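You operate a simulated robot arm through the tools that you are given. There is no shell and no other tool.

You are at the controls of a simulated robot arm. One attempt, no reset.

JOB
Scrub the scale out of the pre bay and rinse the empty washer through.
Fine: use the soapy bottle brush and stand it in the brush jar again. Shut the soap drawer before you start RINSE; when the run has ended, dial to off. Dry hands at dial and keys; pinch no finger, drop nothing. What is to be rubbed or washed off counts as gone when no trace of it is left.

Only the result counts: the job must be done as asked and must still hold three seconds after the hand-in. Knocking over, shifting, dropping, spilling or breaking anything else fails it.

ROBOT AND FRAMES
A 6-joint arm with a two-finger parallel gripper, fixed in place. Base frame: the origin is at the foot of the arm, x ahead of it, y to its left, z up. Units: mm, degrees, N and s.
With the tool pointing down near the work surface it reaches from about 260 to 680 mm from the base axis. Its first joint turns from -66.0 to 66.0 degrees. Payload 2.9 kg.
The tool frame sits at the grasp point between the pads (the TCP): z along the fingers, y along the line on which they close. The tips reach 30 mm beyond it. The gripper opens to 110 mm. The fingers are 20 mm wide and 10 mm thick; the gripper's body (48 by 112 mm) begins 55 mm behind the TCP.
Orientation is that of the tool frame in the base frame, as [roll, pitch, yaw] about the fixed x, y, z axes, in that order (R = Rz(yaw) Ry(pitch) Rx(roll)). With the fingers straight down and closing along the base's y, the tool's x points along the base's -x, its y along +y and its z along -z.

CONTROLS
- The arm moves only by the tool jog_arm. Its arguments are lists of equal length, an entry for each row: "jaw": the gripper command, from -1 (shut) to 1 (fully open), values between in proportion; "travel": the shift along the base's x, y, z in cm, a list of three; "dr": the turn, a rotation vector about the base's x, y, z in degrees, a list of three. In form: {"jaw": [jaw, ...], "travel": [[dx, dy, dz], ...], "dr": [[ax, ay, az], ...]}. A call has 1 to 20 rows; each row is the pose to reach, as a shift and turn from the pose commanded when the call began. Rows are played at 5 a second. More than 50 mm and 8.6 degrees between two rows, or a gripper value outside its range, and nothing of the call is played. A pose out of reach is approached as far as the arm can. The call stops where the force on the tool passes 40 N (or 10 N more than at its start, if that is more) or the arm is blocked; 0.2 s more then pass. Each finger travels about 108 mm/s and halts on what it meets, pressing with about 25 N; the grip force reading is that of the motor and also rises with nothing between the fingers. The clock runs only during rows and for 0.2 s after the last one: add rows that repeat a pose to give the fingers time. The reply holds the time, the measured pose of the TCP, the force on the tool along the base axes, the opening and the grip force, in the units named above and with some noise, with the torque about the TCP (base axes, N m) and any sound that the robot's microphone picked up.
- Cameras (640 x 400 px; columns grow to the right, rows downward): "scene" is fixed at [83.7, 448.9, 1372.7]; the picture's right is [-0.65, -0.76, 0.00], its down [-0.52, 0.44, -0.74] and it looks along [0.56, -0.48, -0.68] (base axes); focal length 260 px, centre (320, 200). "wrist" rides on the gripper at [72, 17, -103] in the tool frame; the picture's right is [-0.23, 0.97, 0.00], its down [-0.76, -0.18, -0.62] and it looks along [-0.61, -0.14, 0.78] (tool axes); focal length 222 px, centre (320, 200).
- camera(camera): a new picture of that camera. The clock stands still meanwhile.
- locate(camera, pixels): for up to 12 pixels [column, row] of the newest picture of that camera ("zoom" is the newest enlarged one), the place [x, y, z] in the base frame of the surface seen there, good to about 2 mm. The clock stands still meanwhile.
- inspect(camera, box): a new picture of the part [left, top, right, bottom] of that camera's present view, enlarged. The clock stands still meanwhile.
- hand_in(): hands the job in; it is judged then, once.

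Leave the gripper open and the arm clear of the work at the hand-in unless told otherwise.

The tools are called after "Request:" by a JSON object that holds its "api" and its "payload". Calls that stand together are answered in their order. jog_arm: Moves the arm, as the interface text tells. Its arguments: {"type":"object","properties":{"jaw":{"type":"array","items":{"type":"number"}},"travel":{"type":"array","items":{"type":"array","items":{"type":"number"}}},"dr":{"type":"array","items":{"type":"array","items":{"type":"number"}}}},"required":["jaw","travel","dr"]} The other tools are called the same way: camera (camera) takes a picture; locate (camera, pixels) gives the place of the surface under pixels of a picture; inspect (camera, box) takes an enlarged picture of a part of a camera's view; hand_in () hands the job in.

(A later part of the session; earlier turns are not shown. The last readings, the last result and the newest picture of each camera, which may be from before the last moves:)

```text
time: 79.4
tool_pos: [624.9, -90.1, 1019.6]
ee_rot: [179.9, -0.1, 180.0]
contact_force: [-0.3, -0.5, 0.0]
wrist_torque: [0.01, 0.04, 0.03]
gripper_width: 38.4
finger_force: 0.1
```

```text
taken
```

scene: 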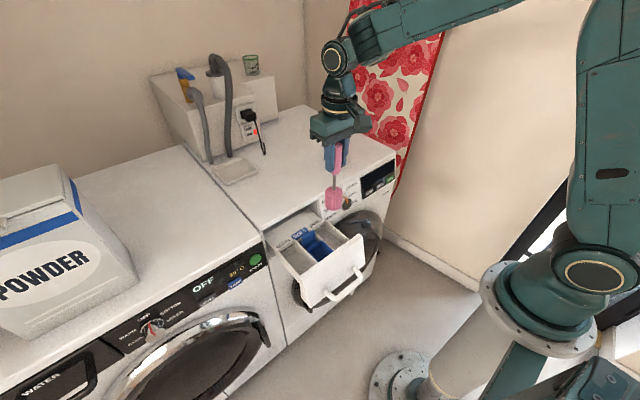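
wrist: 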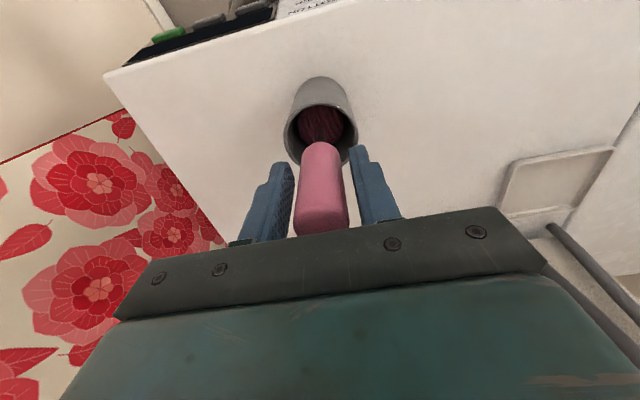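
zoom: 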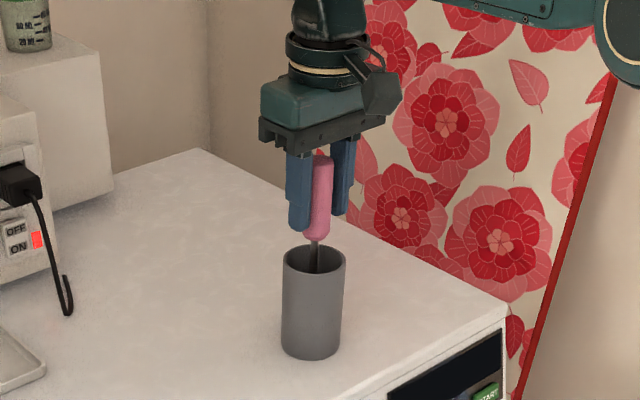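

The brush is standing free in the jar. I'll open wide and rise straight up past the handle.

Request:
{"api": "jog_arm", "payload": {"jaw": [0.3, 1, 1, 1, 1, 1, 1], "travel": [[0, 0, 0], [0, 0, 0], [0, 0, 2], [0, 0, 4.5], [0, 0, 7], [0, 0, 9], [0, 0, 10]], "dr": [[0, 0, 0], [0, 0, 0], [0, 0, 0], [0, 0, 0], [0, 0, 0], [0, 0, 0], [0, 0, 0]]}}

Request:
{"api": "inspect", "payload": {"camera": "scene", "box": [310, 60, 370, 180]}}

Request:
{"api": "camera", "payload": {"camera": "wrist"}}

```text
time: 81.0
tool_pos: [624.3, -90.9, 1119.8]
ee_rot: [-179.9, 0.0, 180.0]
contact_force: [0.1, -0.1, 0.9]
wrist_torque: [0.01, 0.0, -0.01]
gripper_width: 110.0
finger_force: 0.0
```

```text
3.33 times, centred on (340, 120) of scene
```

zoom: 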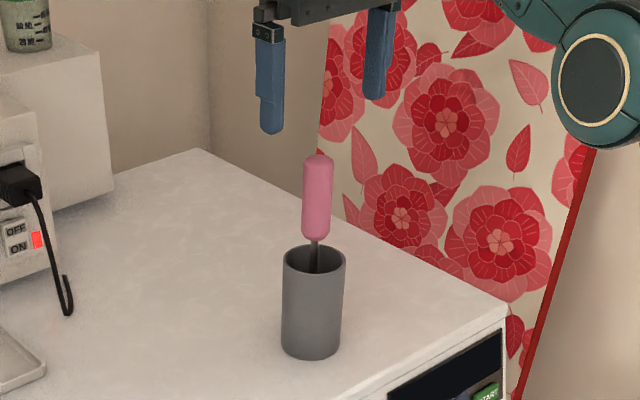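

```text
taken
```

wrist: 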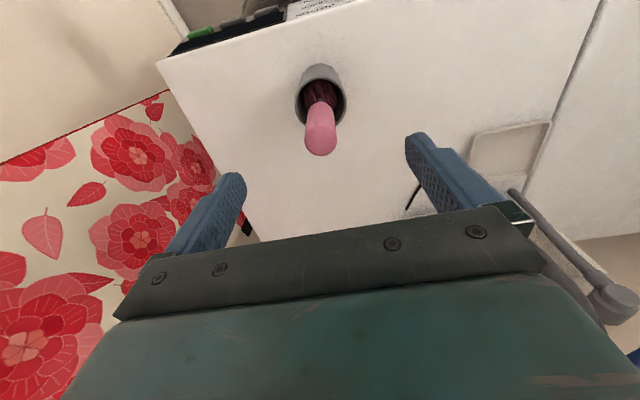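

The brush stands in the jar as before. Before shutting the drawer I'll look over the bay again with the empty hand, moving away from the brush at height first, then turning and descending.

Request:
{"api": "jog_arm", "payload": {"jaw": [1, 1, 1, 1, 1, 1, 1, 1, 1, 1, 1, 1, 1, 1, 1], "travel": [[-4, 0, 0], [-8, 1, 0], [-12, 3, 0], [-15, 6, -1], [-16.5, 9, -3], [-17.5, 12, -5], [-17.5, 14.5, -8], [-17.5, 16.5, -11], [-17.5, 17.2, -14], [-17.5, 17.2, -17], [-17.5, 17.2, -19], [-17.5, 17.2, -19], [-17.5, 17.2, -19], [-17.5, 17.2, -19], [-17.5, 17.2, -19]], "dr": [[0, 0, 0], [0, 0, 0], [0, 0, 0], [0, 0, 8.2], [0, 0, 16.4], [0, 0, 24.6], [0, 0, 32.8], [0, 0, 41], [0, 0, 49.2], [0, 0, 57.4], [0, 0, 65.6], [0, 0, 73.8], [0, 0, 82], [0, 0, 90], [0, 0, 90]]}}

Request:
{"api": "inspect", "payload": {"camera": "wrist", "box": [262, 55, 412, 175]}}

Request:
{"api": "inspect", "payload": {"camera": "scene", "box": [300, 212, 350, 250]}}

```text
time: 84.2
tool_pos: [450.2, 81.5, 930.1]
ee_rot: [-180.0, 0.0, -90.0]
contact_force: [0.1, 0.1, 0.5]
wrist_torque: [0.01, 0.0, 0.01]
gripper_width: 109.9
finger_force: 0.0
```

```text
3.33 times, centred on (337, 115) of wrist
```

zoom: 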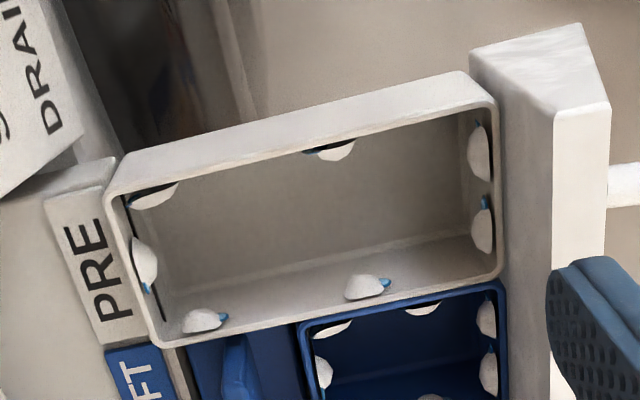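

```text
10.53 times, centred on (325, 231) of scene
```

zoom: 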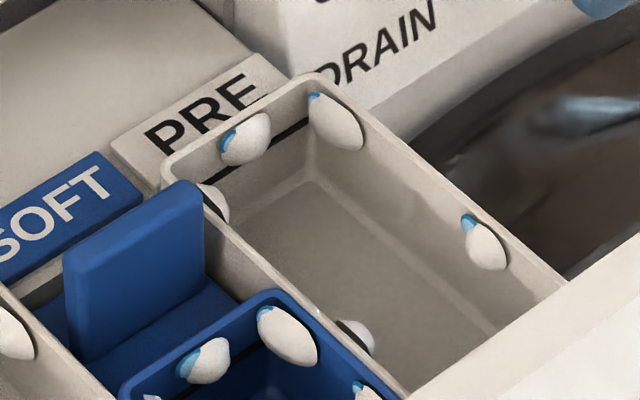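

I'll zoom tightly on the back wall and the front wall.

Request:
{"api": "inspect", "payload": {"camera": "wrist", "box": [268, 95, 318, 165]}}

Request:
{"api": "inspect", "payload": {"camera": "wrist", "box": [360, 70, 400, 150]}}

```text
5.71 times, centred on (293, 130) of wrist
```

zoom: 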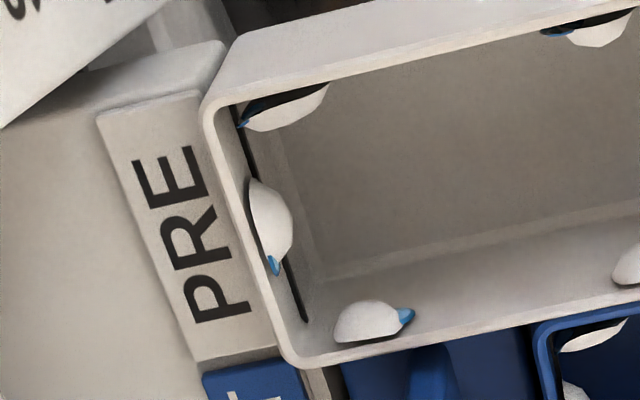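

```text
5.00 times, centred on (380, 110) of wrist
```

zoom: 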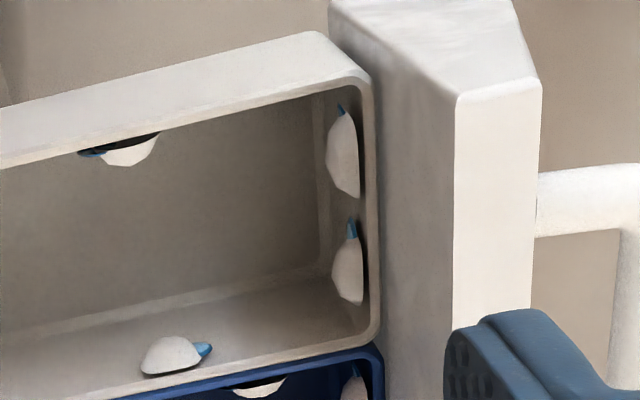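

No scale is left on any wall. Next I'll shut the drawer, so I'll measure its front plate and handle bar in the scene view.

Request:
{"api": "inspect", "payload": {"camera": "scene", "box": [280, 220, 390, 320]}}

Request:
{"api": "locate", "payload": {"camera": "zoom", "pixels": [[280, 285], [320, 270], [360, 245], [275, 265], [215, 300], [350, 190], [190, 260], [395, 215], [470, 245], [150, 350], [400, 150], [250, 200]]}}

```text
4.00 times, centred on (335, 270) of scene
```

zoom: 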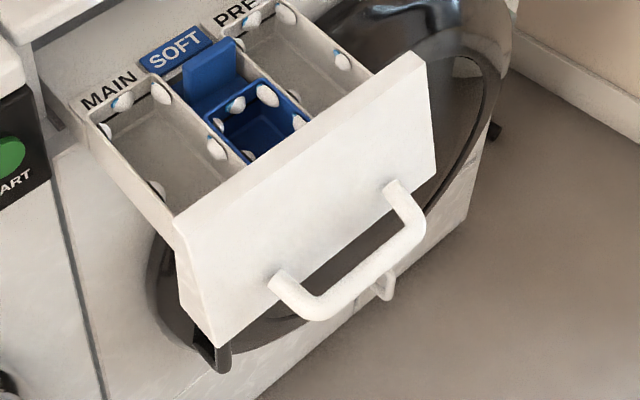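

```text
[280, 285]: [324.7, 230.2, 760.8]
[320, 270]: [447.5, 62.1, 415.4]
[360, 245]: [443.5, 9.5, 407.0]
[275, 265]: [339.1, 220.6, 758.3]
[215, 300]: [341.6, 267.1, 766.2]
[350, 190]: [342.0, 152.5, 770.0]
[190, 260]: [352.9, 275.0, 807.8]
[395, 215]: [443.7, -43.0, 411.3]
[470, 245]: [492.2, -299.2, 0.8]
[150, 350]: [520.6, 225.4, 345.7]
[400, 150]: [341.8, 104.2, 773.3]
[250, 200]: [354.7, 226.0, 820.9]
```

The plate's outer face is at x 342 with its top at z 821, and the handle bar is at x 300, z 758. I'll close the fingers, turn back, and descend in front of the plate at (318, 173, 808) so the tips at 778 stay above the handle bar.

Request:
{"api": "jog_arm", "payload": {"jaw": [1, 0.5, 0, -0.5, -1, -1, -1, -1, -1, -1, -1, -1], "travel": [[-1.2, 0.8, 1], [-2.4, 1.6, 2], [-3.6, 2.4, 2], [-4.8, 3.2, 2], [-6, 4, 2], [-7.2, 4.8, 2], [-8.4, 5.6, 2], [-9.6, 6.4, 2], [-10.8, 7.2, 2], [-12, 8, 2], [-13.2, 9.1, 2], [-13.2, 9.1, 2]], "dr": [[0, 0, -8.2], [0, 0, -16.4], [0, 0, -24.6], [0, 0, -32.8], [0, 0, -41], [0, 0, -49.2], [0, 0, -57.4], [0, 0, -65.6], [0, 0, -73.8], [0, 0, -82], [0, 0, -90], [0, 0, -90]]}}

Request:
{"api": "camera", "payload": {"camera": "wrist"}}

Request:
{"api": "camera", "payload": {"camera": "scene"}}

```text
time: 86.8
tool_pos: [316.2, 172.2, 951.6]
ee_rot: [-180.0, 0.0, 179.9]
contact_force: [0.3, -0.1, -0.4]
wrist_torque: [0.01, 0.01, 0.01]
gripper_width: 0.1
finger_force: 25.0
```

```text
taken
```

wrist: 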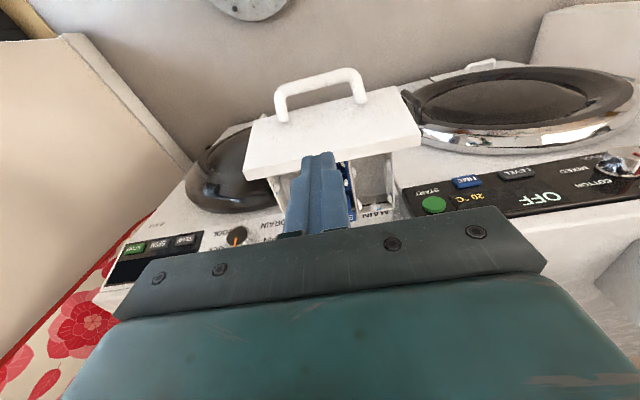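

```text
taken
```

scene: 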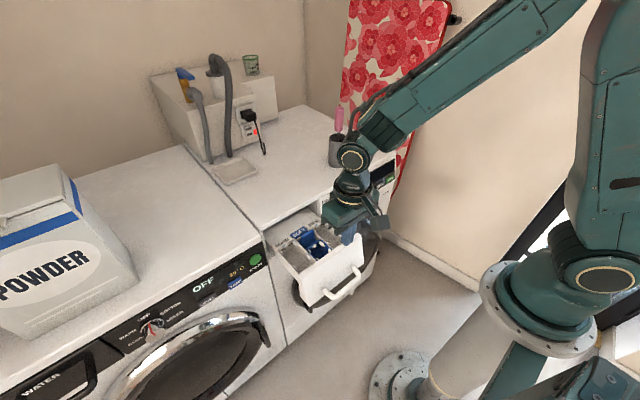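

The fingers are shut in front of the drawer plate. I'll descend to z 808 just ahead of the plate.

Request:
{"api": "jog_arm", "payload": {"jaw": [-1, -1, -1, -1, -1], "travel": [[0, 0, -4], [0, 0, -8], [0, 0, -12], [0, 0, -14.3], [0, 0, -14.3]], "dr": [[0, 0, 0], [0, 0, 0], [0, 0, 0], [0, 0, 0], [0, 0, 0]]}}

Request:
{"api": "camera", "payload": {"camera": "wrist"}}

Request:
{"api": "inspect", "payload": {"camera": "scene", "box": [270, 190, 400, 320]}}

```text
time: 88.0
tool_pos: [317.7, 172.2, 806.4]
ee_rot: [179.9, 0.0, 179.9]
contact_force: [-0.6, -0.7, 0.6]
wrist_torque: [0.02, 0.04, -0.01]
gripper_width: 0.1
finger_force: 24.6
```

```text
taken
```

wrist: 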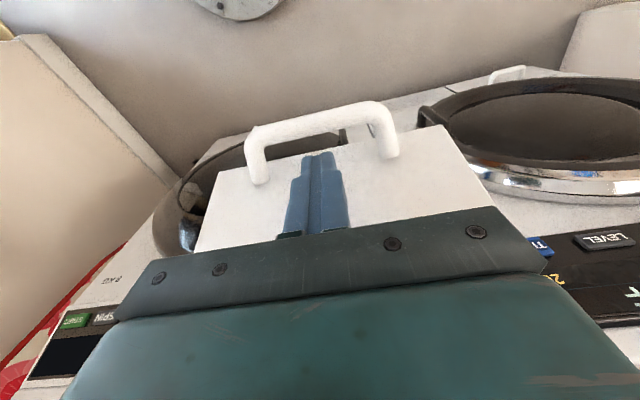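

```text
3.08 times, centred on (335, 255) of scene
```

zoom: 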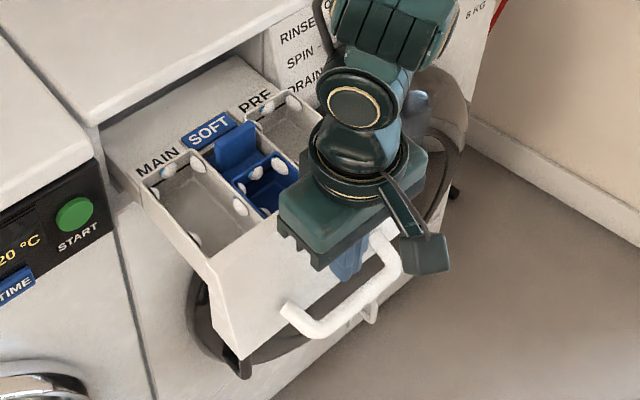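

The finger post is clear, between the plate and above the handle bar. I'll push in the +x direction, 100 mm first.

Request:
{"api": "jog_arm", "payload": {"jaw": [-1, -1, -1, -1, -1, -1, -1, -1], "travel": [[1, 0, 0], [2, 0, 0], [3.3, 0, 0], [4.6, 0, 0], [6, 0, 0], [7.4, 0, 0], [8.8, 0, 0], [10, 0, 0]], "dr": [[0, 0, 0], [0, 0, 0], [0, 0, 0], [0, 0, 0], [0, 0, 0], [0, 0, 0], [0, 0, 0], [0, 0, 0]]}}

Request:
{"api": "inspect", "payload": {"camera": "scene", "box": [250, 150, 400, 300]}}

```text
time: 89.8
tool_pos: [417.1, 171.3, 807.6]
ee_rot: [-180.0, 0.1, -180.0]
contact_force: [-2.3, -0.6, 0.1]
wrist_torque: [-0.06, 0.04, -0.01]
gripper_width: 0.0
finger_force: 25.2
```

```text
2.67 times, centred on (325, 225) of scene
```

zoom: 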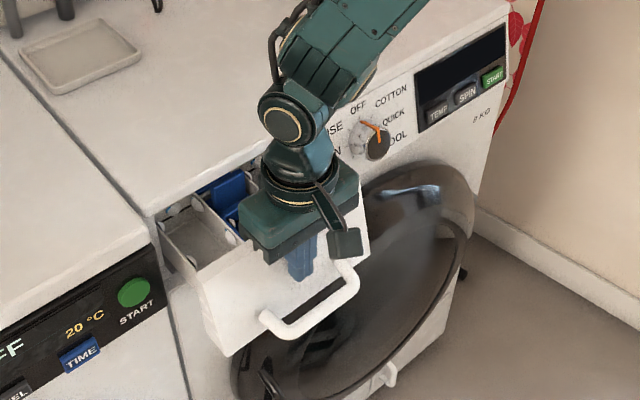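

The drawer glides at about 2 N. I'll continue pushing in 10 mm rows until it seats.

Request:
{"api": "jog_arm", "payload": {"jaw": [-1, -1, -1, -1, -1], "travel": [[1, 0, 0], [2, 0, 0], [3, 0, 0], [4, 0, 0], [5, 0, 0]], "dr": [[0, 0, 0], [0, 0, 0], [0, 0, 0], [0, 0, 0], [0, 0, 0]]}}

Request:
{"api": "inspect", "payload": {"camera": "scene", "box": [250, 150, 400, 300]}}

```text
time: 91.0
tool_pos: [466.6, 171.9, 807.2]
ee_rot: [180.0, 0.0, 180.0]
contact_force: [-1.9, -0.4, 0.3]
wrist_torque: [0.0, 0.09, -0.03]
gripper_width: 0.1
finger_force: 24.9
```

```text
2.67 times, centred on (325, 225) of scene
```

zoom: 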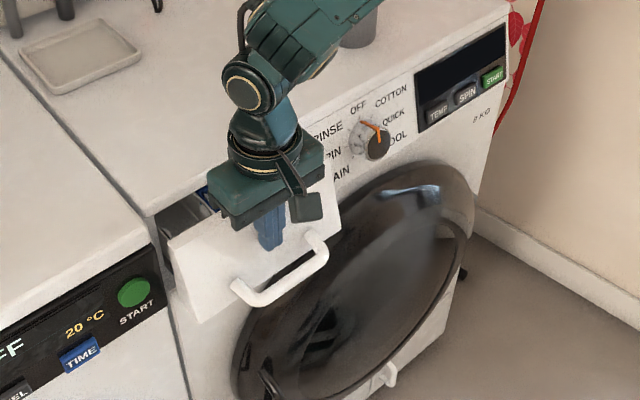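

Request:
{"api": "jog_arm", "payload": {"jaw": [-1, -1, -1, -1], "travel": [[0.5, 0, 0], [1, 0, 0], [1.5, 0, 0], [1.8, 0, 0]], "dr": [[0, 0, 0], [0, 0, 0], [0, 0, 0], [0, 0, 0]]}}

Request:
{"api": "inspect", "payload": {"camera": "scene", "box": [250, 150, 400, 300]}}

```text
time: 92.0
tool_pos: [484.9, 172.4, 807.1]
ee_rot: [-179.9, 0.0, 179.9]
contact_force: [-2.6, 0.0, 0.9]
wrist_torque: [0.01, 0.05, 0.02]
gripper_width: 0.0
finger_force: 24.8
```

```text
2.67 times, centred on (325, 225) of scene
```

zoom: 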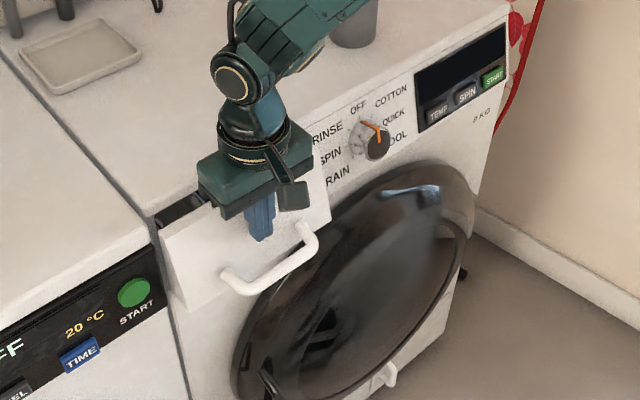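

It is nearly in and a small gap still shows at the top left. I'll continue in 3 mm rows.

Request:
{"api": "jog_arm", "payload": {"jaw": [-1, -1, -1, -1], "travel": [[0.3, 0, 0], [0.6, 0, 0], [0.9, 0, 0], [1.2, 0, 0]], "dr": [[0, 0, 0], [0, 0, 0], [0, 0, 0], [0, 0, 0]]}}

Request:
{"api": "inspect", "payload": {"camera": "scene", "box": [250, 150, 400, 300]}}

```text
time: 93.0
tool_pos: [496.6, 172.6, 807.6]
ee_rot: [180.0, 0.0, -179.9]
contact_force: [-1.7, -0.2, 0.4]
wrist_torque: [-0.06, 0.04, -0.03]
gripper_width: 0.0
finger_force: 24.9
```

```text
2.67 times, centred on (325, 225) of scene
```

zoom: 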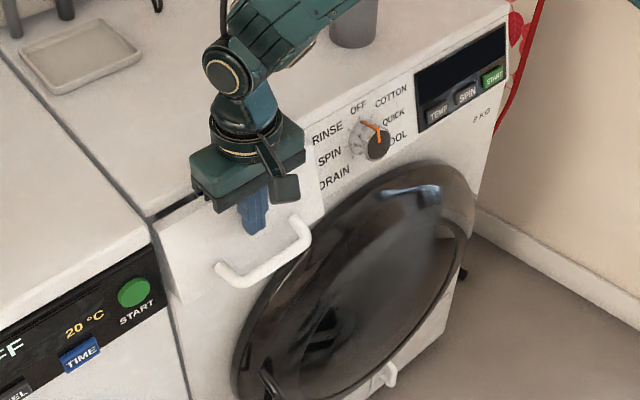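

Request:
{"api": "jog_arm", "payload": {"jaw": [-1, -1, -1, -1], "travel": [[0.2, 0, 0], [0.4, 0, 0], [0.6, 0, 0], [0.8, 0, 0]], "dr": [[0, 0, 0], [0, 0, 0], [0, 0, 0], [0, 0, 0]]}}

Request:
{"api": "inspect", "payload": {"camera": "scene", "box": [250, 150, 400, 300]}}

```text
time: 94.0
tool_pos: [505.9, 173.1, 807.3]
ee_rot: [-180.0, 0.0, -180.0]
contact_force: [-2.0, 0.8, -0.6]
wrist_torque: [-0.06, 0.08, 0.02]
gripper_width: 0.0
finger_force: 24.6
```

```text
2.67 times, centred on (325, 225) of scene
```

zoom: 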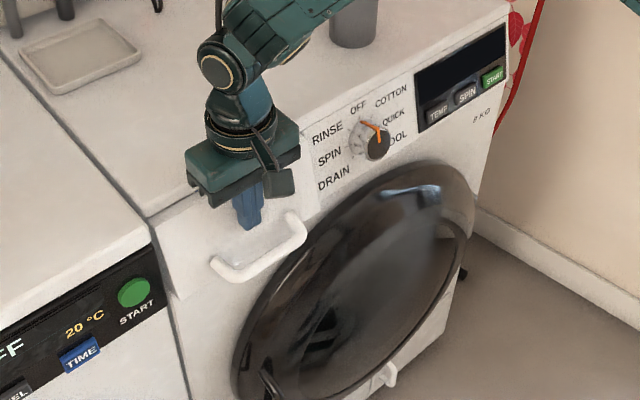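

The front looks nearly flush but the force is still only 2 N. I'll keep pushing gently until it seats.

Request:
{"api": "jog_arm", "payload": {"jaw": [-1, -1, -1, -1, -1], "travel": [[0.15, 0, 0], [0.3, 0, 0], [0.45, 0, 0], [0.6, 0, 0], [0.7, 0, 0]], "dr": [[0, 0, 0], [0, 0, 0], [0, 0, 0], [0, 0, 0], [0, 0, 0]]}}

Request:
{"api": "inspect", "payload": {"camera": "scene", "box": [260, 180, 350, 280]}}

```text
time: 95.2
tool_pos: [512.5, 172.8, 807.2]
ee_rot: [179.9, -0.1, 180.0]
contact_force: [-1.7, 0.4, 1.0]
wrist_torque: [0.0, 0.08, 0.02]
gripper_width: 0.1
finger_force: 24.9
```

```text
4.00 times, centred on (305, 230) of scene
```

zoom: 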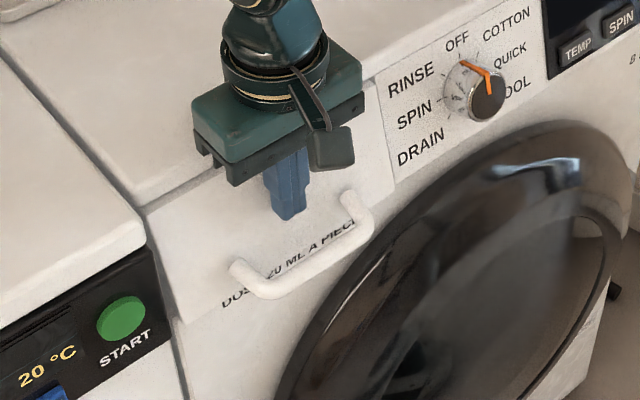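

The plate looks almost flush with the panel, and printed text now shows behind the handle. I'll push a bit further to feel the stop.

Request:
{"api": "jog_arm", "payload": {"jaw": [-1, -1, -1, -1, -1], "travel": [[0.15, 0, 0], [0.3, 0, 0], [0.45, 0, 0], [0.6, 0, 0], [0.7, 0, 0]], "dr": [[0, 0, 0], [0, 0, 0], [0, 0, 0], [0, 0, 0], [0, 0, 0]]}}

Request:
{"api": "inspect", "payload": {"camera": "scene", "box": [260, 180, 350, 280]}}

```text
time: 96.4
tool_pos: [519.6, 172.3, 806.5]
ee_rot: [-179.9, -0.1, 179.9]
contact_force: [-3.9, 1.2, 0.8]
wrist_torque: [0.02, 0.13, 0.04]
gripper_width: 0.0
finger_force: 25.1
```

```text
4.00 times, centred on (305, 230) of scene
```

zoom: 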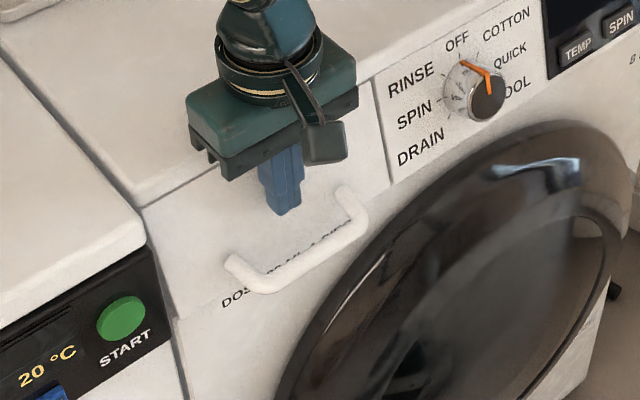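

The force is rising (3.9 N). A few more millimetres, watching for the stop.

Request:
{"api": "jog_arm", "payload": {"jaw": [-1, -1, -1, -1], "travel": [[0.1, 0, 0], [0.2, 0, 0], [0.3, 0, 0], [0.4, 0, 0]], "dr": [[0, 0, 0], [0, 0, 0], [0, 0, 0], [0, 0, 0]]}}

```text
time: 97.6
tool_pos: [519.2, 173.1, 806.2]
ee_rot: [-179.9, -0.8, -179.9]
contact_force: [-5.1, 0.1, 4.4]
wrist_torque: [0.01, 0.12, -0.02]
gripper_width: 0.0
finger_force: 25.1
stopped in row 4: the force on the tool passed its limit at 40 N (the readings are from after the stop); the commanded pose is now the measured one
```

The push met the hard stop at 40 N. I'll back away and check that the drawer is flush.

Request:
{"api": "jog_arm", "payload": {"jaw": [-1, -1, -1, -1, -1], "travel": [[-1, 0, 0.3], [-3, 0, 0.5], [-6, 0, 2], [-10, 0, 4], [-14, 0, 6]], "dr": [[0, 0.8, 0], [0, 0.8, 0], [0, 0.8, 0], [0, 0.8, 0], [0, 0.8, 0]]}}

Request:
{"api": "inspect", "payload": {"camera": "scene", "box": [250, 150, 400, 300]}}

Request:
{"api": "camera", "payload": {"camera": "wrist"}}

```text
time: 98.8
tool_pos: [379.7, 171.9, 866.9]
ee_rot: [-179.9, -1.5, -179.8]
contact_force: [-0.6, 0.4, -0.3]
wrist_torque: [-0.03, 0.01, -0.04]
gripper_width: 0.0
finger_force: 24.1
```

```text
2.67 times, centred on (325, 225) of scene
```

zoom: 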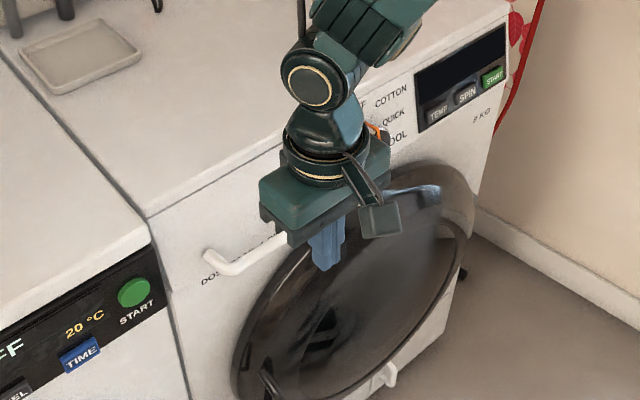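

```text
taken
```

wrist: 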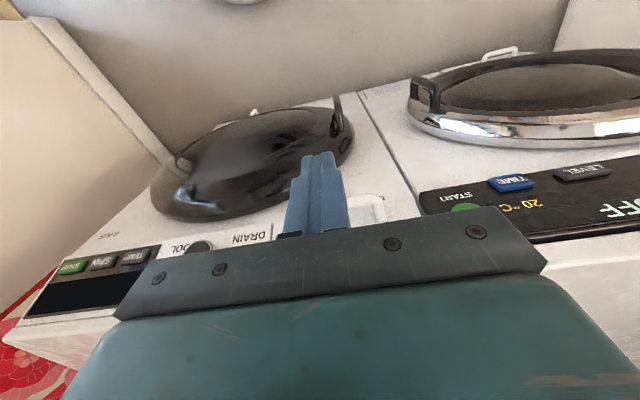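

The drawer front is flush. Next I'll bring the tool round to face the dial, moving to about (430, -25, 850) while tilting it forward 75° so it points along the dial axis, with the fingers opening.

Request:
{"api": "jog_arm", "payload": {"jaw": [-1, -1, -0.8, -0.5, -0.2, 0, 0.2, 0.2, 0.2, 0.2, 0.2], "travel": [[0, -2, 0.5], [0, -4, 0.5], [0, -6, 0.5], [0, -8, 0.5], [0, -10, 0.5], [0.5, -12, 0.2], [1.5, -14, 0], [2.5, -16, -0.3], [3.5, -18, -0.6], [4.5, -19.5, -1], [5, -19.7, -1.5]], "dr": [[0, -7, 0], [0, -14, 0], [0, -21, 0], [0, -28, 0], [0, -35, 0], [0, -42, 0], [0, -49, 0], [0, -56, 0], [0, -63, 0], [0, -70, 0], [0, -76.5, 0]]}}

Request:
{"api": "camera", "payload": {"camera": "wrist"}}

Request:
{"api": "camera", "payload": {"camera": "scene"}}

```text
time: 101.2
tool_pos: [429.9, -26.4, 851.8]
ee_rot: [-179.0, 75.1, -179.0]
contact_force: [-0.1, -0.1, 0.3]
wrist_torque: [-0.03, 0.01, 0.03]
gripper_width: 65.9
finger_force: 0.0
```

```text
taken
```

wrist: 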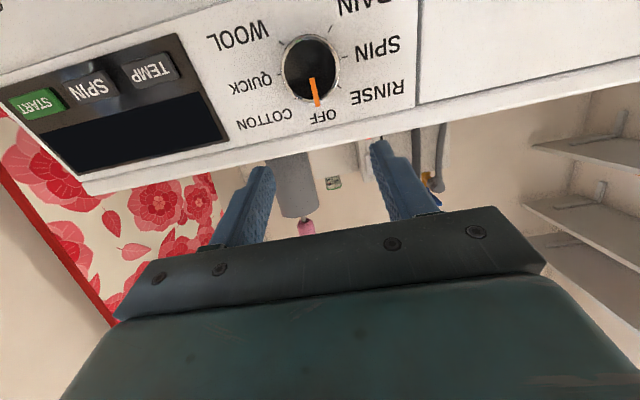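

```text
taken
```

scene: 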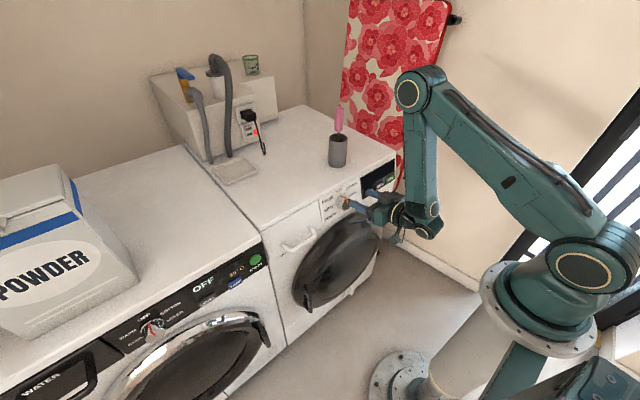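

The reach works and the panel is clearly visible, upside down, with the dial pointer at OFF. I'll zoom in and measure the dial, ticks and keys.

Request:
{"api": "inspect", "payload": {"camera": "wrist", "box": [225, 0, 425, 130]}}

Request:
{"api": "locate", "payload": {"camera": "zoom", "pixels": [[270, 215], [290, 285], [180, 215], [370, 190], [270, 120], [275, 300], [305, 340], [390, 290], [400, 130], [170, 270], [440, 150], [220, 300]]}}

```text
3.08 times, centred on (325, 65) of wrist
```

zoom: 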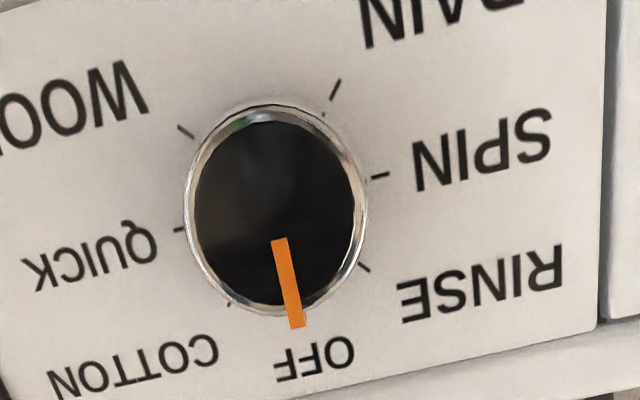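

```text
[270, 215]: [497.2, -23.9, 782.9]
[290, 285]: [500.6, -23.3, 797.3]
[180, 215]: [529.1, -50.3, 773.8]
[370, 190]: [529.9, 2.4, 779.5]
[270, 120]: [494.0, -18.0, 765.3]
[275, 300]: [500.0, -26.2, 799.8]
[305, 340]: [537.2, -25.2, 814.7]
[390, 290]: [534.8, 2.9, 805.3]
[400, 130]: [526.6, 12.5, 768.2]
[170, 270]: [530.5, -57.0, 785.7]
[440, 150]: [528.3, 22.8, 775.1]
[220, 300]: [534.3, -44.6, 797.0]
```

The dial face centre is about (497, -22.5, 782) with a base near (528, -22.5, 773.5). I'll measure the tick marks for the exact turning angles.

Request:
{"api": "locate", "payload": {"camera": "zoom", "pixels": [[363, 267], [380, 177], [336, 88], [185, 131], [180, 230], [229, 304], [188, 200], [366, 200], [280, 103], [297, 326], [283, 245], [278, 208]]}}

Request:
{"api": "inspect", "payload": {"camera": "wrist", "box": [0, 20, 240, 200]}}

Request:
{"api": "locate", "payload": {"camera": "zoom", "pixels": [[100, 218], [60, 230], [140, 210], [230, 180], [350, 120], [230, 290], [100, 200], [105, 235]]}}

```text
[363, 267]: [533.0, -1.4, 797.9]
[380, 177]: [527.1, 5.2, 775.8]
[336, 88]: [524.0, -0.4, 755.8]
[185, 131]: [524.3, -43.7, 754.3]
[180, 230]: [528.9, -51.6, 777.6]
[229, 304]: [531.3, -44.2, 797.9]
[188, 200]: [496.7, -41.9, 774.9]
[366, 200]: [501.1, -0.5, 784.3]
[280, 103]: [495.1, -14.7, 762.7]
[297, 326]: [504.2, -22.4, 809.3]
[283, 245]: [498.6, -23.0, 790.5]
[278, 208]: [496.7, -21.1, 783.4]
```

```text
2.22 times, centred on (120, 110) of wrist
```

zoom: 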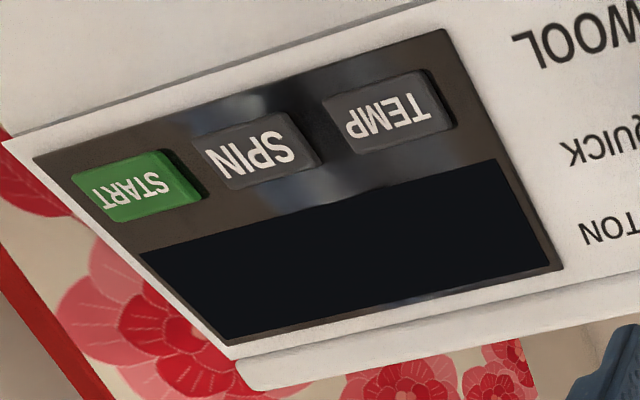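

```text
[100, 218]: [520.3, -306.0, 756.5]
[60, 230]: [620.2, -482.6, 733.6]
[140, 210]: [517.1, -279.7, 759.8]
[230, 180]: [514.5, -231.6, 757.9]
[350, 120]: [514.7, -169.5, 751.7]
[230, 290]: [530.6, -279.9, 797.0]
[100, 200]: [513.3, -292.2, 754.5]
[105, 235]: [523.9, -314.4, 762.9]
```

The ticks are 45° apart around a centre at (528.5, -23, 776.5), the dial is about 42 mm across, and START is near (514, -290, 757). I'll line up in front of the dial axis with the fingers open 66 mm.

Request:
{"api": "jog_arm", "payload": {"jaw": [0.2, 0.2, 0.2, 0.2], "travel": [[1, 0.2, -2], [2, 0.34, -4], [2.62, 0.34, -5.58], [2.62, 0.34, -5.58]], "dr": [[0, 0, 0], [0, 0, 0], [0, 0, 0], [0, 0, 0]]}}

Request:
{"api": "camera", "payload": {"camera": "wrist"}}

Request:
{"api": "inspect", "payload": {"camera": "scene", "box": [300, 160, 420, 260]}}

```text
time: 102.2
tool_pos: [455.0, -22.5, 795.5]
ee_rot: [-179.3, 75.1, -179.4]
contact_force: [0.4, 0.0, 0.9]
wrist_torque: [-0.02, 0.03, -0.02]
gripper_width: 66.0
finger_force: 0.1
```

```text
taken
```

wrist: 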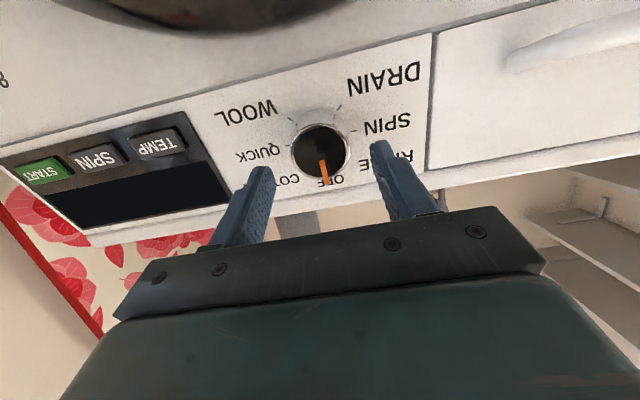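

```text
4.00 times, centred on (360, 210) of scene
```

zoom: 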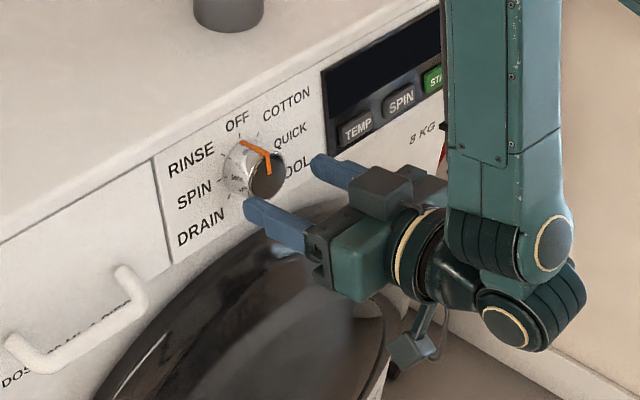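

The fingers straddle the dial line. I'll verify the dial's face and side edges from here before moving in.

Request:
{"api": "inspect", "payload": {"camera": "wrist", "box": [260, 90, 380, 210]}}

Request:
{"api": "locate", "payload": {"camera": "zoom", "pixels": [[320, 205], [228, 205], [418, 200], [322, 290], [320, 120], [325, 60], [340, 300]]}}

```text
3.33 times, centred on (320, 150) of wrist
```

zoom: 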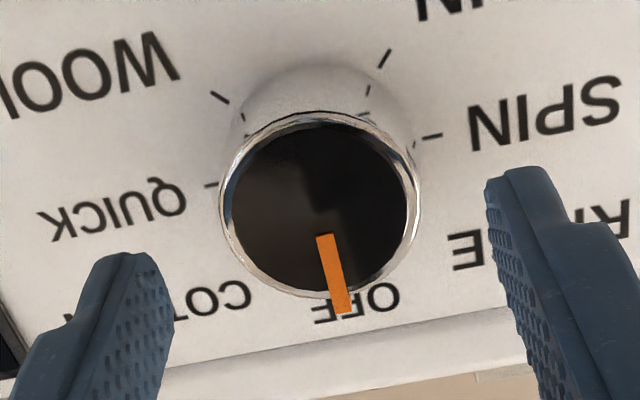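

```text
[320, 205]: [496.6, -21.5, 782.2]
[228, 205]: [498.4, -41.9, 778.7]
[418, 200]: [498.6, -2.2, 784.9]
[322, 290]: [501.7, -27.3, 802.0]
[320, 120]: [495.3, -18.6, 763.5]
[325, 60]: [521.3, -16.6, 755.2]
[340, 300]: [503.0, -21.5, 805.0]
```

The dial centre is (498, -22, 783.5), dia 40, right on the tool axis. I'll move in 37 mm along the axis; the finger tips will stop about 8 mm short of the panel.

Request:
{"api": "jog_arm", "payload": {"jaw": [0.2, 0.2, 0.2, 0.2, 0.2], "travel": [[1, 0.05, -0.26], [2, 0.05, -0.53], [3, 0.05, -0.8], [3.6, 0.05, -0.95], [3.6, 0.05, -0.95]], "dr": [[0, 0, 0], [0, 0, 0], [0, 0, 0], [0, 0, 0], [0, 0, 0]]}}

Request:
{"api": "camera", "payload": {"camera": "wrist"}}

Request:
{"api": "inspect", "payload": {"camera": "scene", "box": [310, 160, 400, 240]}}

```text
time: 103.4
tool_pos: [493.4, -21.3, 786.7]
ee_rot: [-179.2, 75.1, -179.3]
contact_force: [0.2, -0.4, 0.3]
wrist_torque: [0.03, 0.03, -0.01]
gripper_width: 66.0
finger_force: 0.0
```

```text
taken
```

wrist: 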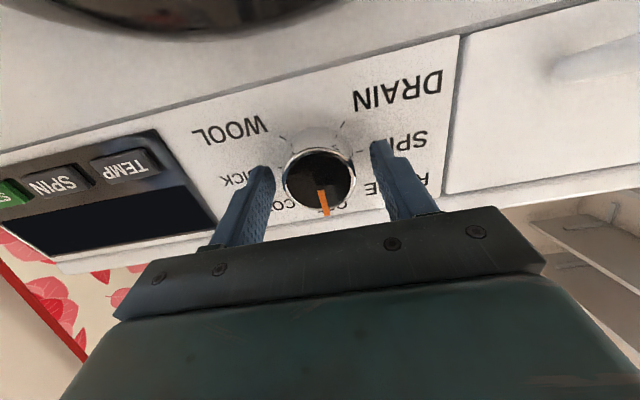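

```text
5.00 times, centred on (355, 200) of scene
```

zoom: 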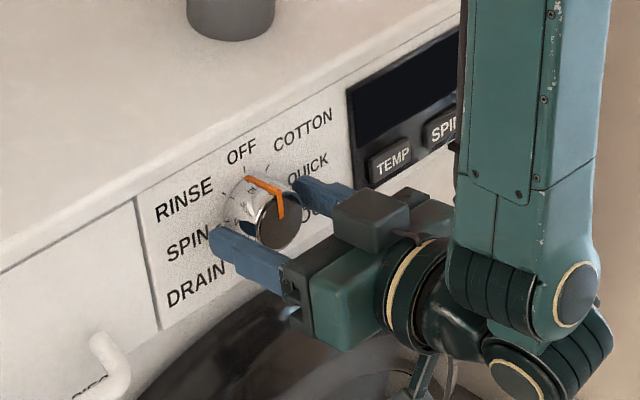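

Both fingers are beside the dial and clear of the panel. I'll close on it gradually.

Request:
{"api": "jog_arm", "payload": {"jaw": [0, -0.15, -0.22, -0.27, -0.32, -0.4, -1, -1, -1], "travel": [[0, -0.03, 0], [0, -0.03, 0], [0, -0.03, 0], [0, -0.03, 0], [0, -0.03, 0], [0, -0.03, 0], [0, -0.03, 0], [0, -0.03, 0], [0, -0.03, 0]], "dr": [[0, 0, 0], [0, 0, 0], [0, 0, 0], [0, 0, 0], [0, 0, 0], [0, 0, 0], [0, 0, 0], [0, 0, 0], [0, 0, 0]]}}

Request:
{"api": "inspect", "payload": {"camera": "wrist", "box": [240, 90, 420, 220]}}

```text
time: 105.4
tool_pos: [491.7, -21.3, 786.2]
ee_rot: [-179.2, 75.0, -179.5]
contact_force: [2.4, -13.4, -0.7]
wrist_torque: [-0.09, 0.08, -0.48]
gripper_width: 46.5
finger_force: 44.9
```

```text
3.08 times, centred on (330, 155) of wrist
```

zoom: 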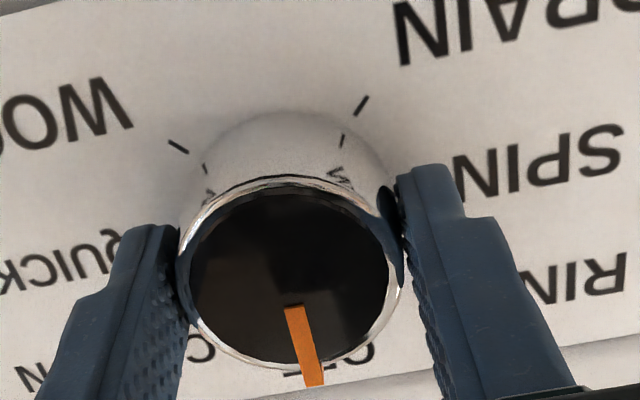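

Gripped at 46.5 mm with a side force of -13 N, so I am about 1 mm off centre. I'll shift -y a little to relieve it.

Request:
{"api": "jog_arm", "payload": {"jaw": [-1, -1, -1], "travel": [[0, -0.05, 0], [0, -0.1, 0], [0, -0.12, 0]], "dr": [[0, 0, 0], [0, 0, 0], [0, 0, 0]]}}

```text
time: 106.2
tool_pos: [492.6, -21.1, 786.9]
ee_rot: [-179.3, 75.0, -179.3]
contact_force: [6.4, -4.9, -1.7]
wrist_torque: [-0.05, 0.92, -0.24]
gripper_width: 46.8
finger_force: 44.6
```

The side force is down to about 5 N. I'll turn toward RINSE, counter-clockwise from the front, by 15° first.

Request:
{"api": "jog_arm", "payload": {"jaw": [-1, -1, -1, -1], "travel": [[0, 0, 0], [0, 0, 0], [0, 0, 0], [0, 0, 0]], "dr": [[-3.86, 0, 1.04], [-7.73, 0, 2.07], [-11.6, 0, 3.1], [-14.5, 0, 3.88]]}}

Request:
{"api": "inspect", "payload": {"camera": "wrist", "box": [240, 90, 420, 220]}}

Request:
{"api": "inspect", "payload": {"camera": "scene", "box": [310, 160, 400, 240]}}

```text
time: 107.2
tool_pos: [491.5, -21.7, 786.6]
ee_rot: [-135.3, 68.8, -133.4]
contact_force: [2.3, 2.2, -0.5]
wrist_torque: [0.0, 0.27, -0.05]
gripper_width: 46.8
finger_force: 44.8
```

```text
3.08 times, centred on (330, 155) of wrist
```

zoom: 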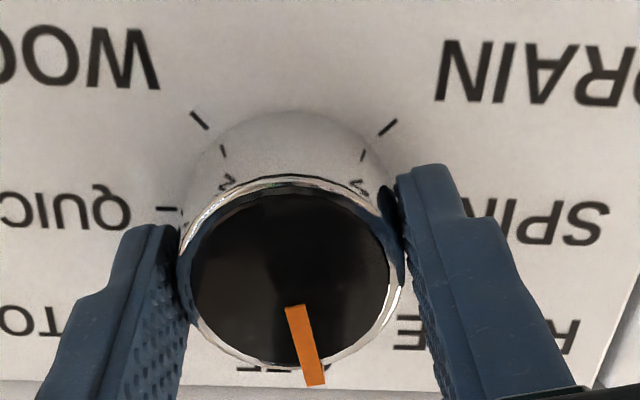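

```text
5.00 times, centred on (355, 200) of scene
```

zoom: 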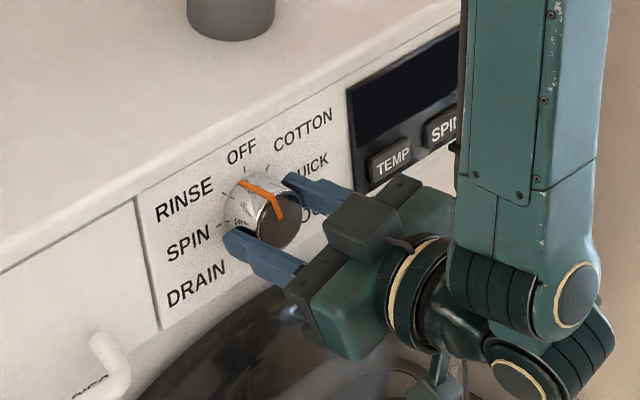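

The dial turns with the fingers and the pointer is moving from OFF toward RINSE. I'll turn another 30°.

Request:
{"api": "jog_arm", "payload": {"jaw": [-1, -1, -1, -1, -1, -1, -1], "travel": [[0, 0, 0], [0, 0, 0], [0, 0, 0], [0, 0, 0], [0, 0, 0], [0, 0, 0], [0, 0, 0]], "dr": [[-4.83, 0, 1.3], [-9.66, 0, 2.59], [-14.5, 0, 3.88], [-19.3, 0, 5.18], [-24.1, 0, 6.47], [-28.98, 0, 7.76], [-28.98, 0, 7.76]]}}

Request:
{"api": "inspect", "payload": {"camera": "wrist", "box": [240, 90, 420, 220]}}

Request:
{"api": "inspect", "payload": {"camera": "scene", "box": [310, 160, 400, 240]}}

```text
time: 108.8
tool_pos: [491.6, -22.8, 786.3]
ee_rot: [-110.5, 42.8, -104.4]
contact_force: [1.5, 0.9, 0.6]
wrist_torque: [-0.1, 0.56, -0.44]
gripper_width: 46.5
finger_force: 45.0
```

```text
3.08 times, centred on (330, 155) of wrist
```

zoom: 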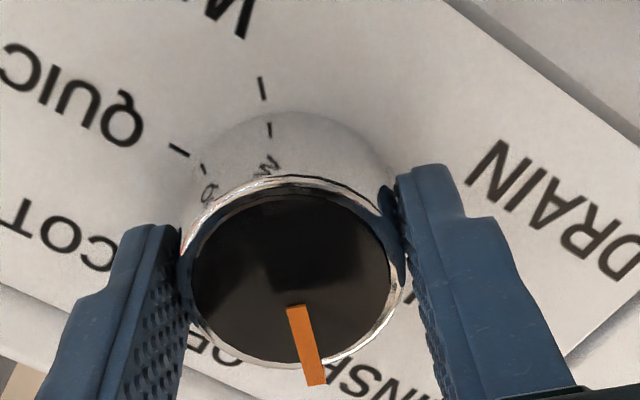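

```text
5.00 times, centred on (355, 200) of scene
```

zoom: 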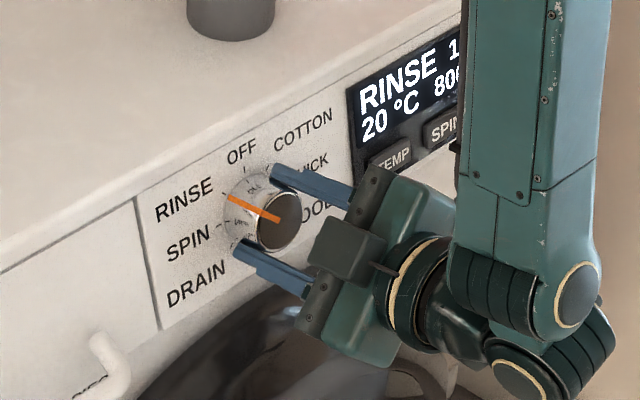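

The display lit up and reads "RINSE … 20 °C 800", so the dial is on RINSE. I'll open the fingers and back straight out along the dial axis.

Request:
{"api": "jog_arm", "payload": {"jaw": [-0.15, -0.05, 0.2, 0.2, 0.2, 0.2, 0.2], "travel": [[0, 0, 0], [0, 0, 0], [0, 0, 0], [-1, 0, 0.26], [-2.5, 0, 0.66], [-4.5, 0, 1.2], [-6, 0, 1.6]], "dr": [[0, 0, 0], [0, 0, 0], [0, 0, 0], [0, 0, 0], [0, 0, 0], [0, 0, 0], [0, 0, 0]]}}

Request:
{"api": "camera", "payload": {"camera": "wrist"}}

Request:
{"api": "inspect", "payload": {"camera": "scene", "box": [310, 160, 410, 250]}}

```text
time: 110.4
tool_pos: [431.4, -21.4, 801.5]
ee_rot: [-110.5, 42.9, -104.4]
contact_force: [-1.9, 0.3, -0.2]
wrist_torque: [0.01, 0.01, 0.0]
gripper_width: 66.0
finger_force: 0.0
```

```text
taken
```

wrist: 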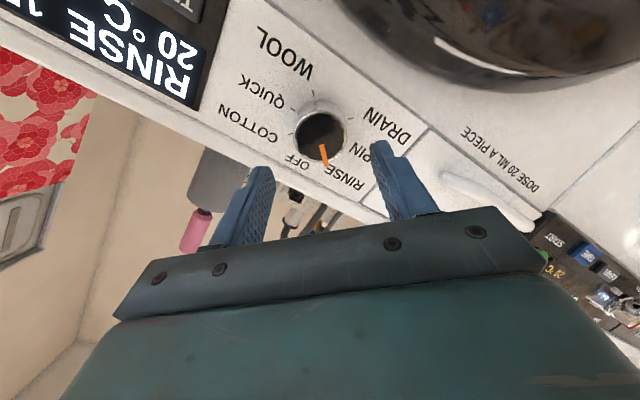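

```text
4.44 times, centred on (360, 205) of scene
```

zoom: 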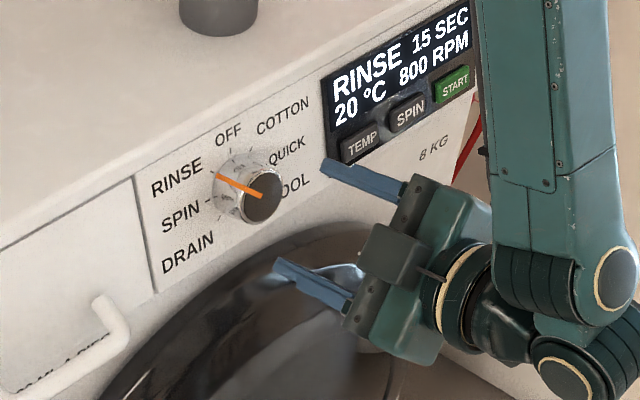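

The display reads "RINSE 15 SEC 20 °C 800 RPM" and the dial mark points at RINSE. I'll turn the tool back 45°, close the fingers into a post and move across toward START.

Request:
{"api": "jog_arm", "payload": {"jaw": [0, -0.4, -1, -1, -1, -1, -1], "travel": [[0, -3, 0], [0, -6.5, 0], [0, -10, 0], [0, -13.5, 0], [0, -17, 0], [0, -20, 0], [0, -22, 0]], "dr": [[7.25, 0, -1.94], [14.5, 0, -3.88], [21.7, 0, -5.82], [29, 0, -7.76], [36.2, 0, -9.7], [43.5, 0, -11.65], [43.5, 0, -11.65]]}}

Request:
{"api": "camera", "payload": {"camera": "wrist"}}

Request:
{"api": "camera", "payload": {"camera": "scene"}}

```text
time: 112.0
tool_pos: [439.2, -195.6, 801.3]
ee_rot: [-178.7, 74.9, -179.6]
contact_force: [0.9, 0.1, 0.3]
wrist_torque: [-0.01, 0.0, -0.04]
gripper_width: 0.0
finger_force: 25.1
out of reach, approached as far as the arm can: row 5, 6, 7
```

```text
taken
```

wrist: 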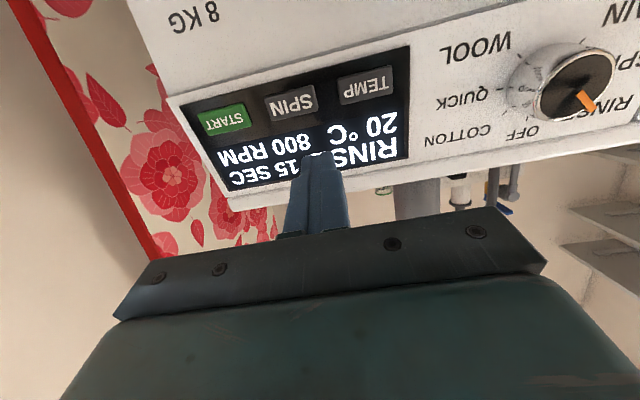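

```text
taken
```

scene: 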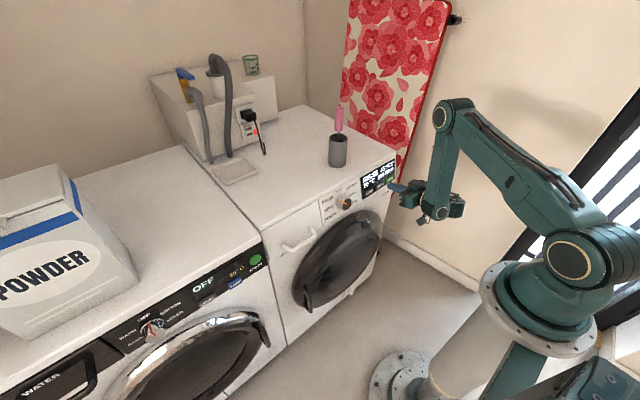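

The arm hit a reach limit with the tool level this far right, so I'll press START with a steeper tool. First I'll locate START at pixel (222, 120) and its edges in the present view.

Request:
{"api": "inspect", "payload": {"camera": "wrist", "box": [170, 40, 430, 200]}}

Request:
{"api": "locate", "payload": {"camera": "zoom", "pixels": [[128, 198], [72, 210], [185, 185], [120, 170], [135, 225], [300, 155], [480, 115], [200, 165], [60, 165]]}}

```text
2.46 times, centred on (300, 120) of wrist
```

zoom: 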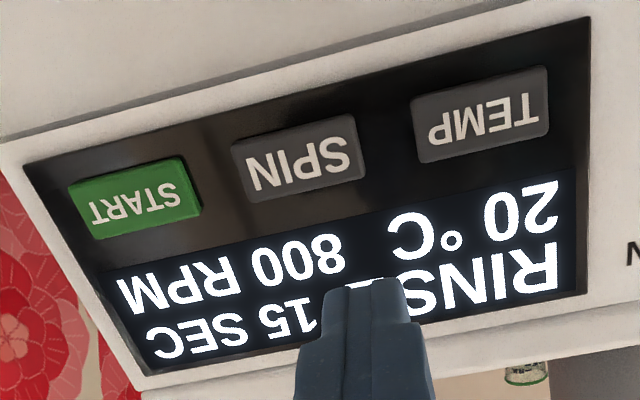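

```text
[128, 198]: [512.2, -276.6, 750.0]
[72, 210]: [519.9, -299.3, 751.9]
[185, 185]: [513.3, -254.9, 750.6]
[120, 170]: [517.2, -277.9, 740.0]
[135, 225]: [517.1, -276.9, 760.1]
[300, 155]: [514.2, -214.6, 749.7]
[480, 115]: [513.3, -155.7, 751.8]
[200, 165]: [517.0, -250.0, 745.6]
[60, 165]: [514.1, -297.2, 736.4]
```

START is at (512.5, -277, 750), 45 by 20 mm. I'll back off a little, tilt the tool to 45° and see where it settles.

Request:
{"api": "jog_arm", "payload": {"jaw": [-1, -1, -1, -1, -1], "travel": [[0, 0, 0.5], [0, 0, 1], [0, 0, 1.5], [0, 0, 2], [0, 0, 2]], "dr": [[0, 7.5, 0], [0, 15, 0], [0, 22.5, 0], [0, 30, 0], [0, 30, 0]]}}

Request:
{"api": "camera", "payload": {"camera": "wrist"}}

```text
time: 113.2
tool_pos: [338.1, -109.5, 773.9]
ee_rot: [-178.4, 47.9, -179.7]
contact_force: [-0.4, 0.4, -0.5]
wrist_torque: [-0.02, -0.01, 0.04]
gripper_width: 0.0
finger_force: 24.5
out of reach, approached as far as the arm can: row 1, 2, 3, 4, 5
```

```text
taken
```

wrist: 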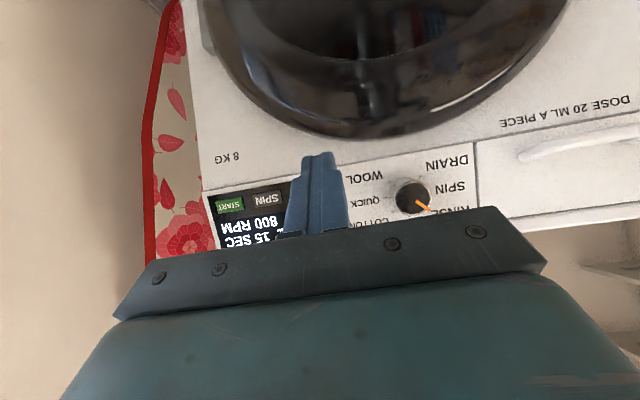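

The arm drifted to (338, -110, 774) because that pose is out of reach. I'll look at the arm's shape before moving on.

Request:
{"api": "camera", "payload": {"camera": "scene"}}

```text
taken
```

scene: 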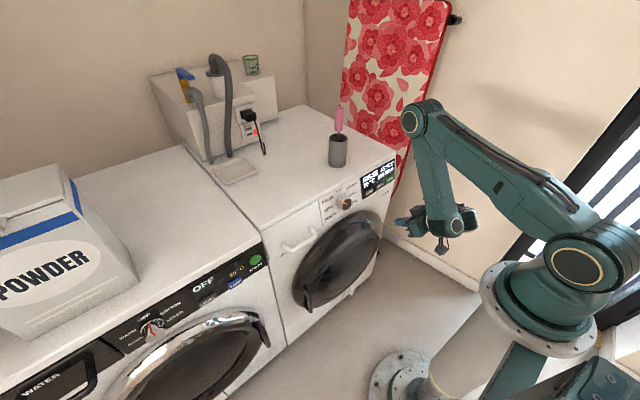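

The right-hand side is at the base joint's limit when the tool is level. I'll raise the tool to a steeper 20° tilt and come back to an easy spot near (450, -150, 850).

Request:
{"api": "jog_arm", "payload": {"jaw": [-1, -1, -1, -1, -1], "travel": [[0.5, 2.5, 1], [1, 5, 2], [1.5, 7, 2.5], [1.9, 9.1, 2.9], [1.9, 9.1, 2.9]], "dr": [[0, 7, 0], [0, 14, 0], [0, 20, 0], [0, 25, 0], [0, 25, 0]]}}

```text
time: 114.4
tool_pos: [267.1, -27.6, 683.3]
ee_rot: [-178.6, 30.4, -179.7]
contact_force: [0.2, -0.8, -0.3]
wrist_torque: [0.03, 0.04, 0.05]
gripper_width: 0.2
finger_force: 24.7
out of reach, approached as far as the arm can: row 1, 2, 3, 4, 5
```

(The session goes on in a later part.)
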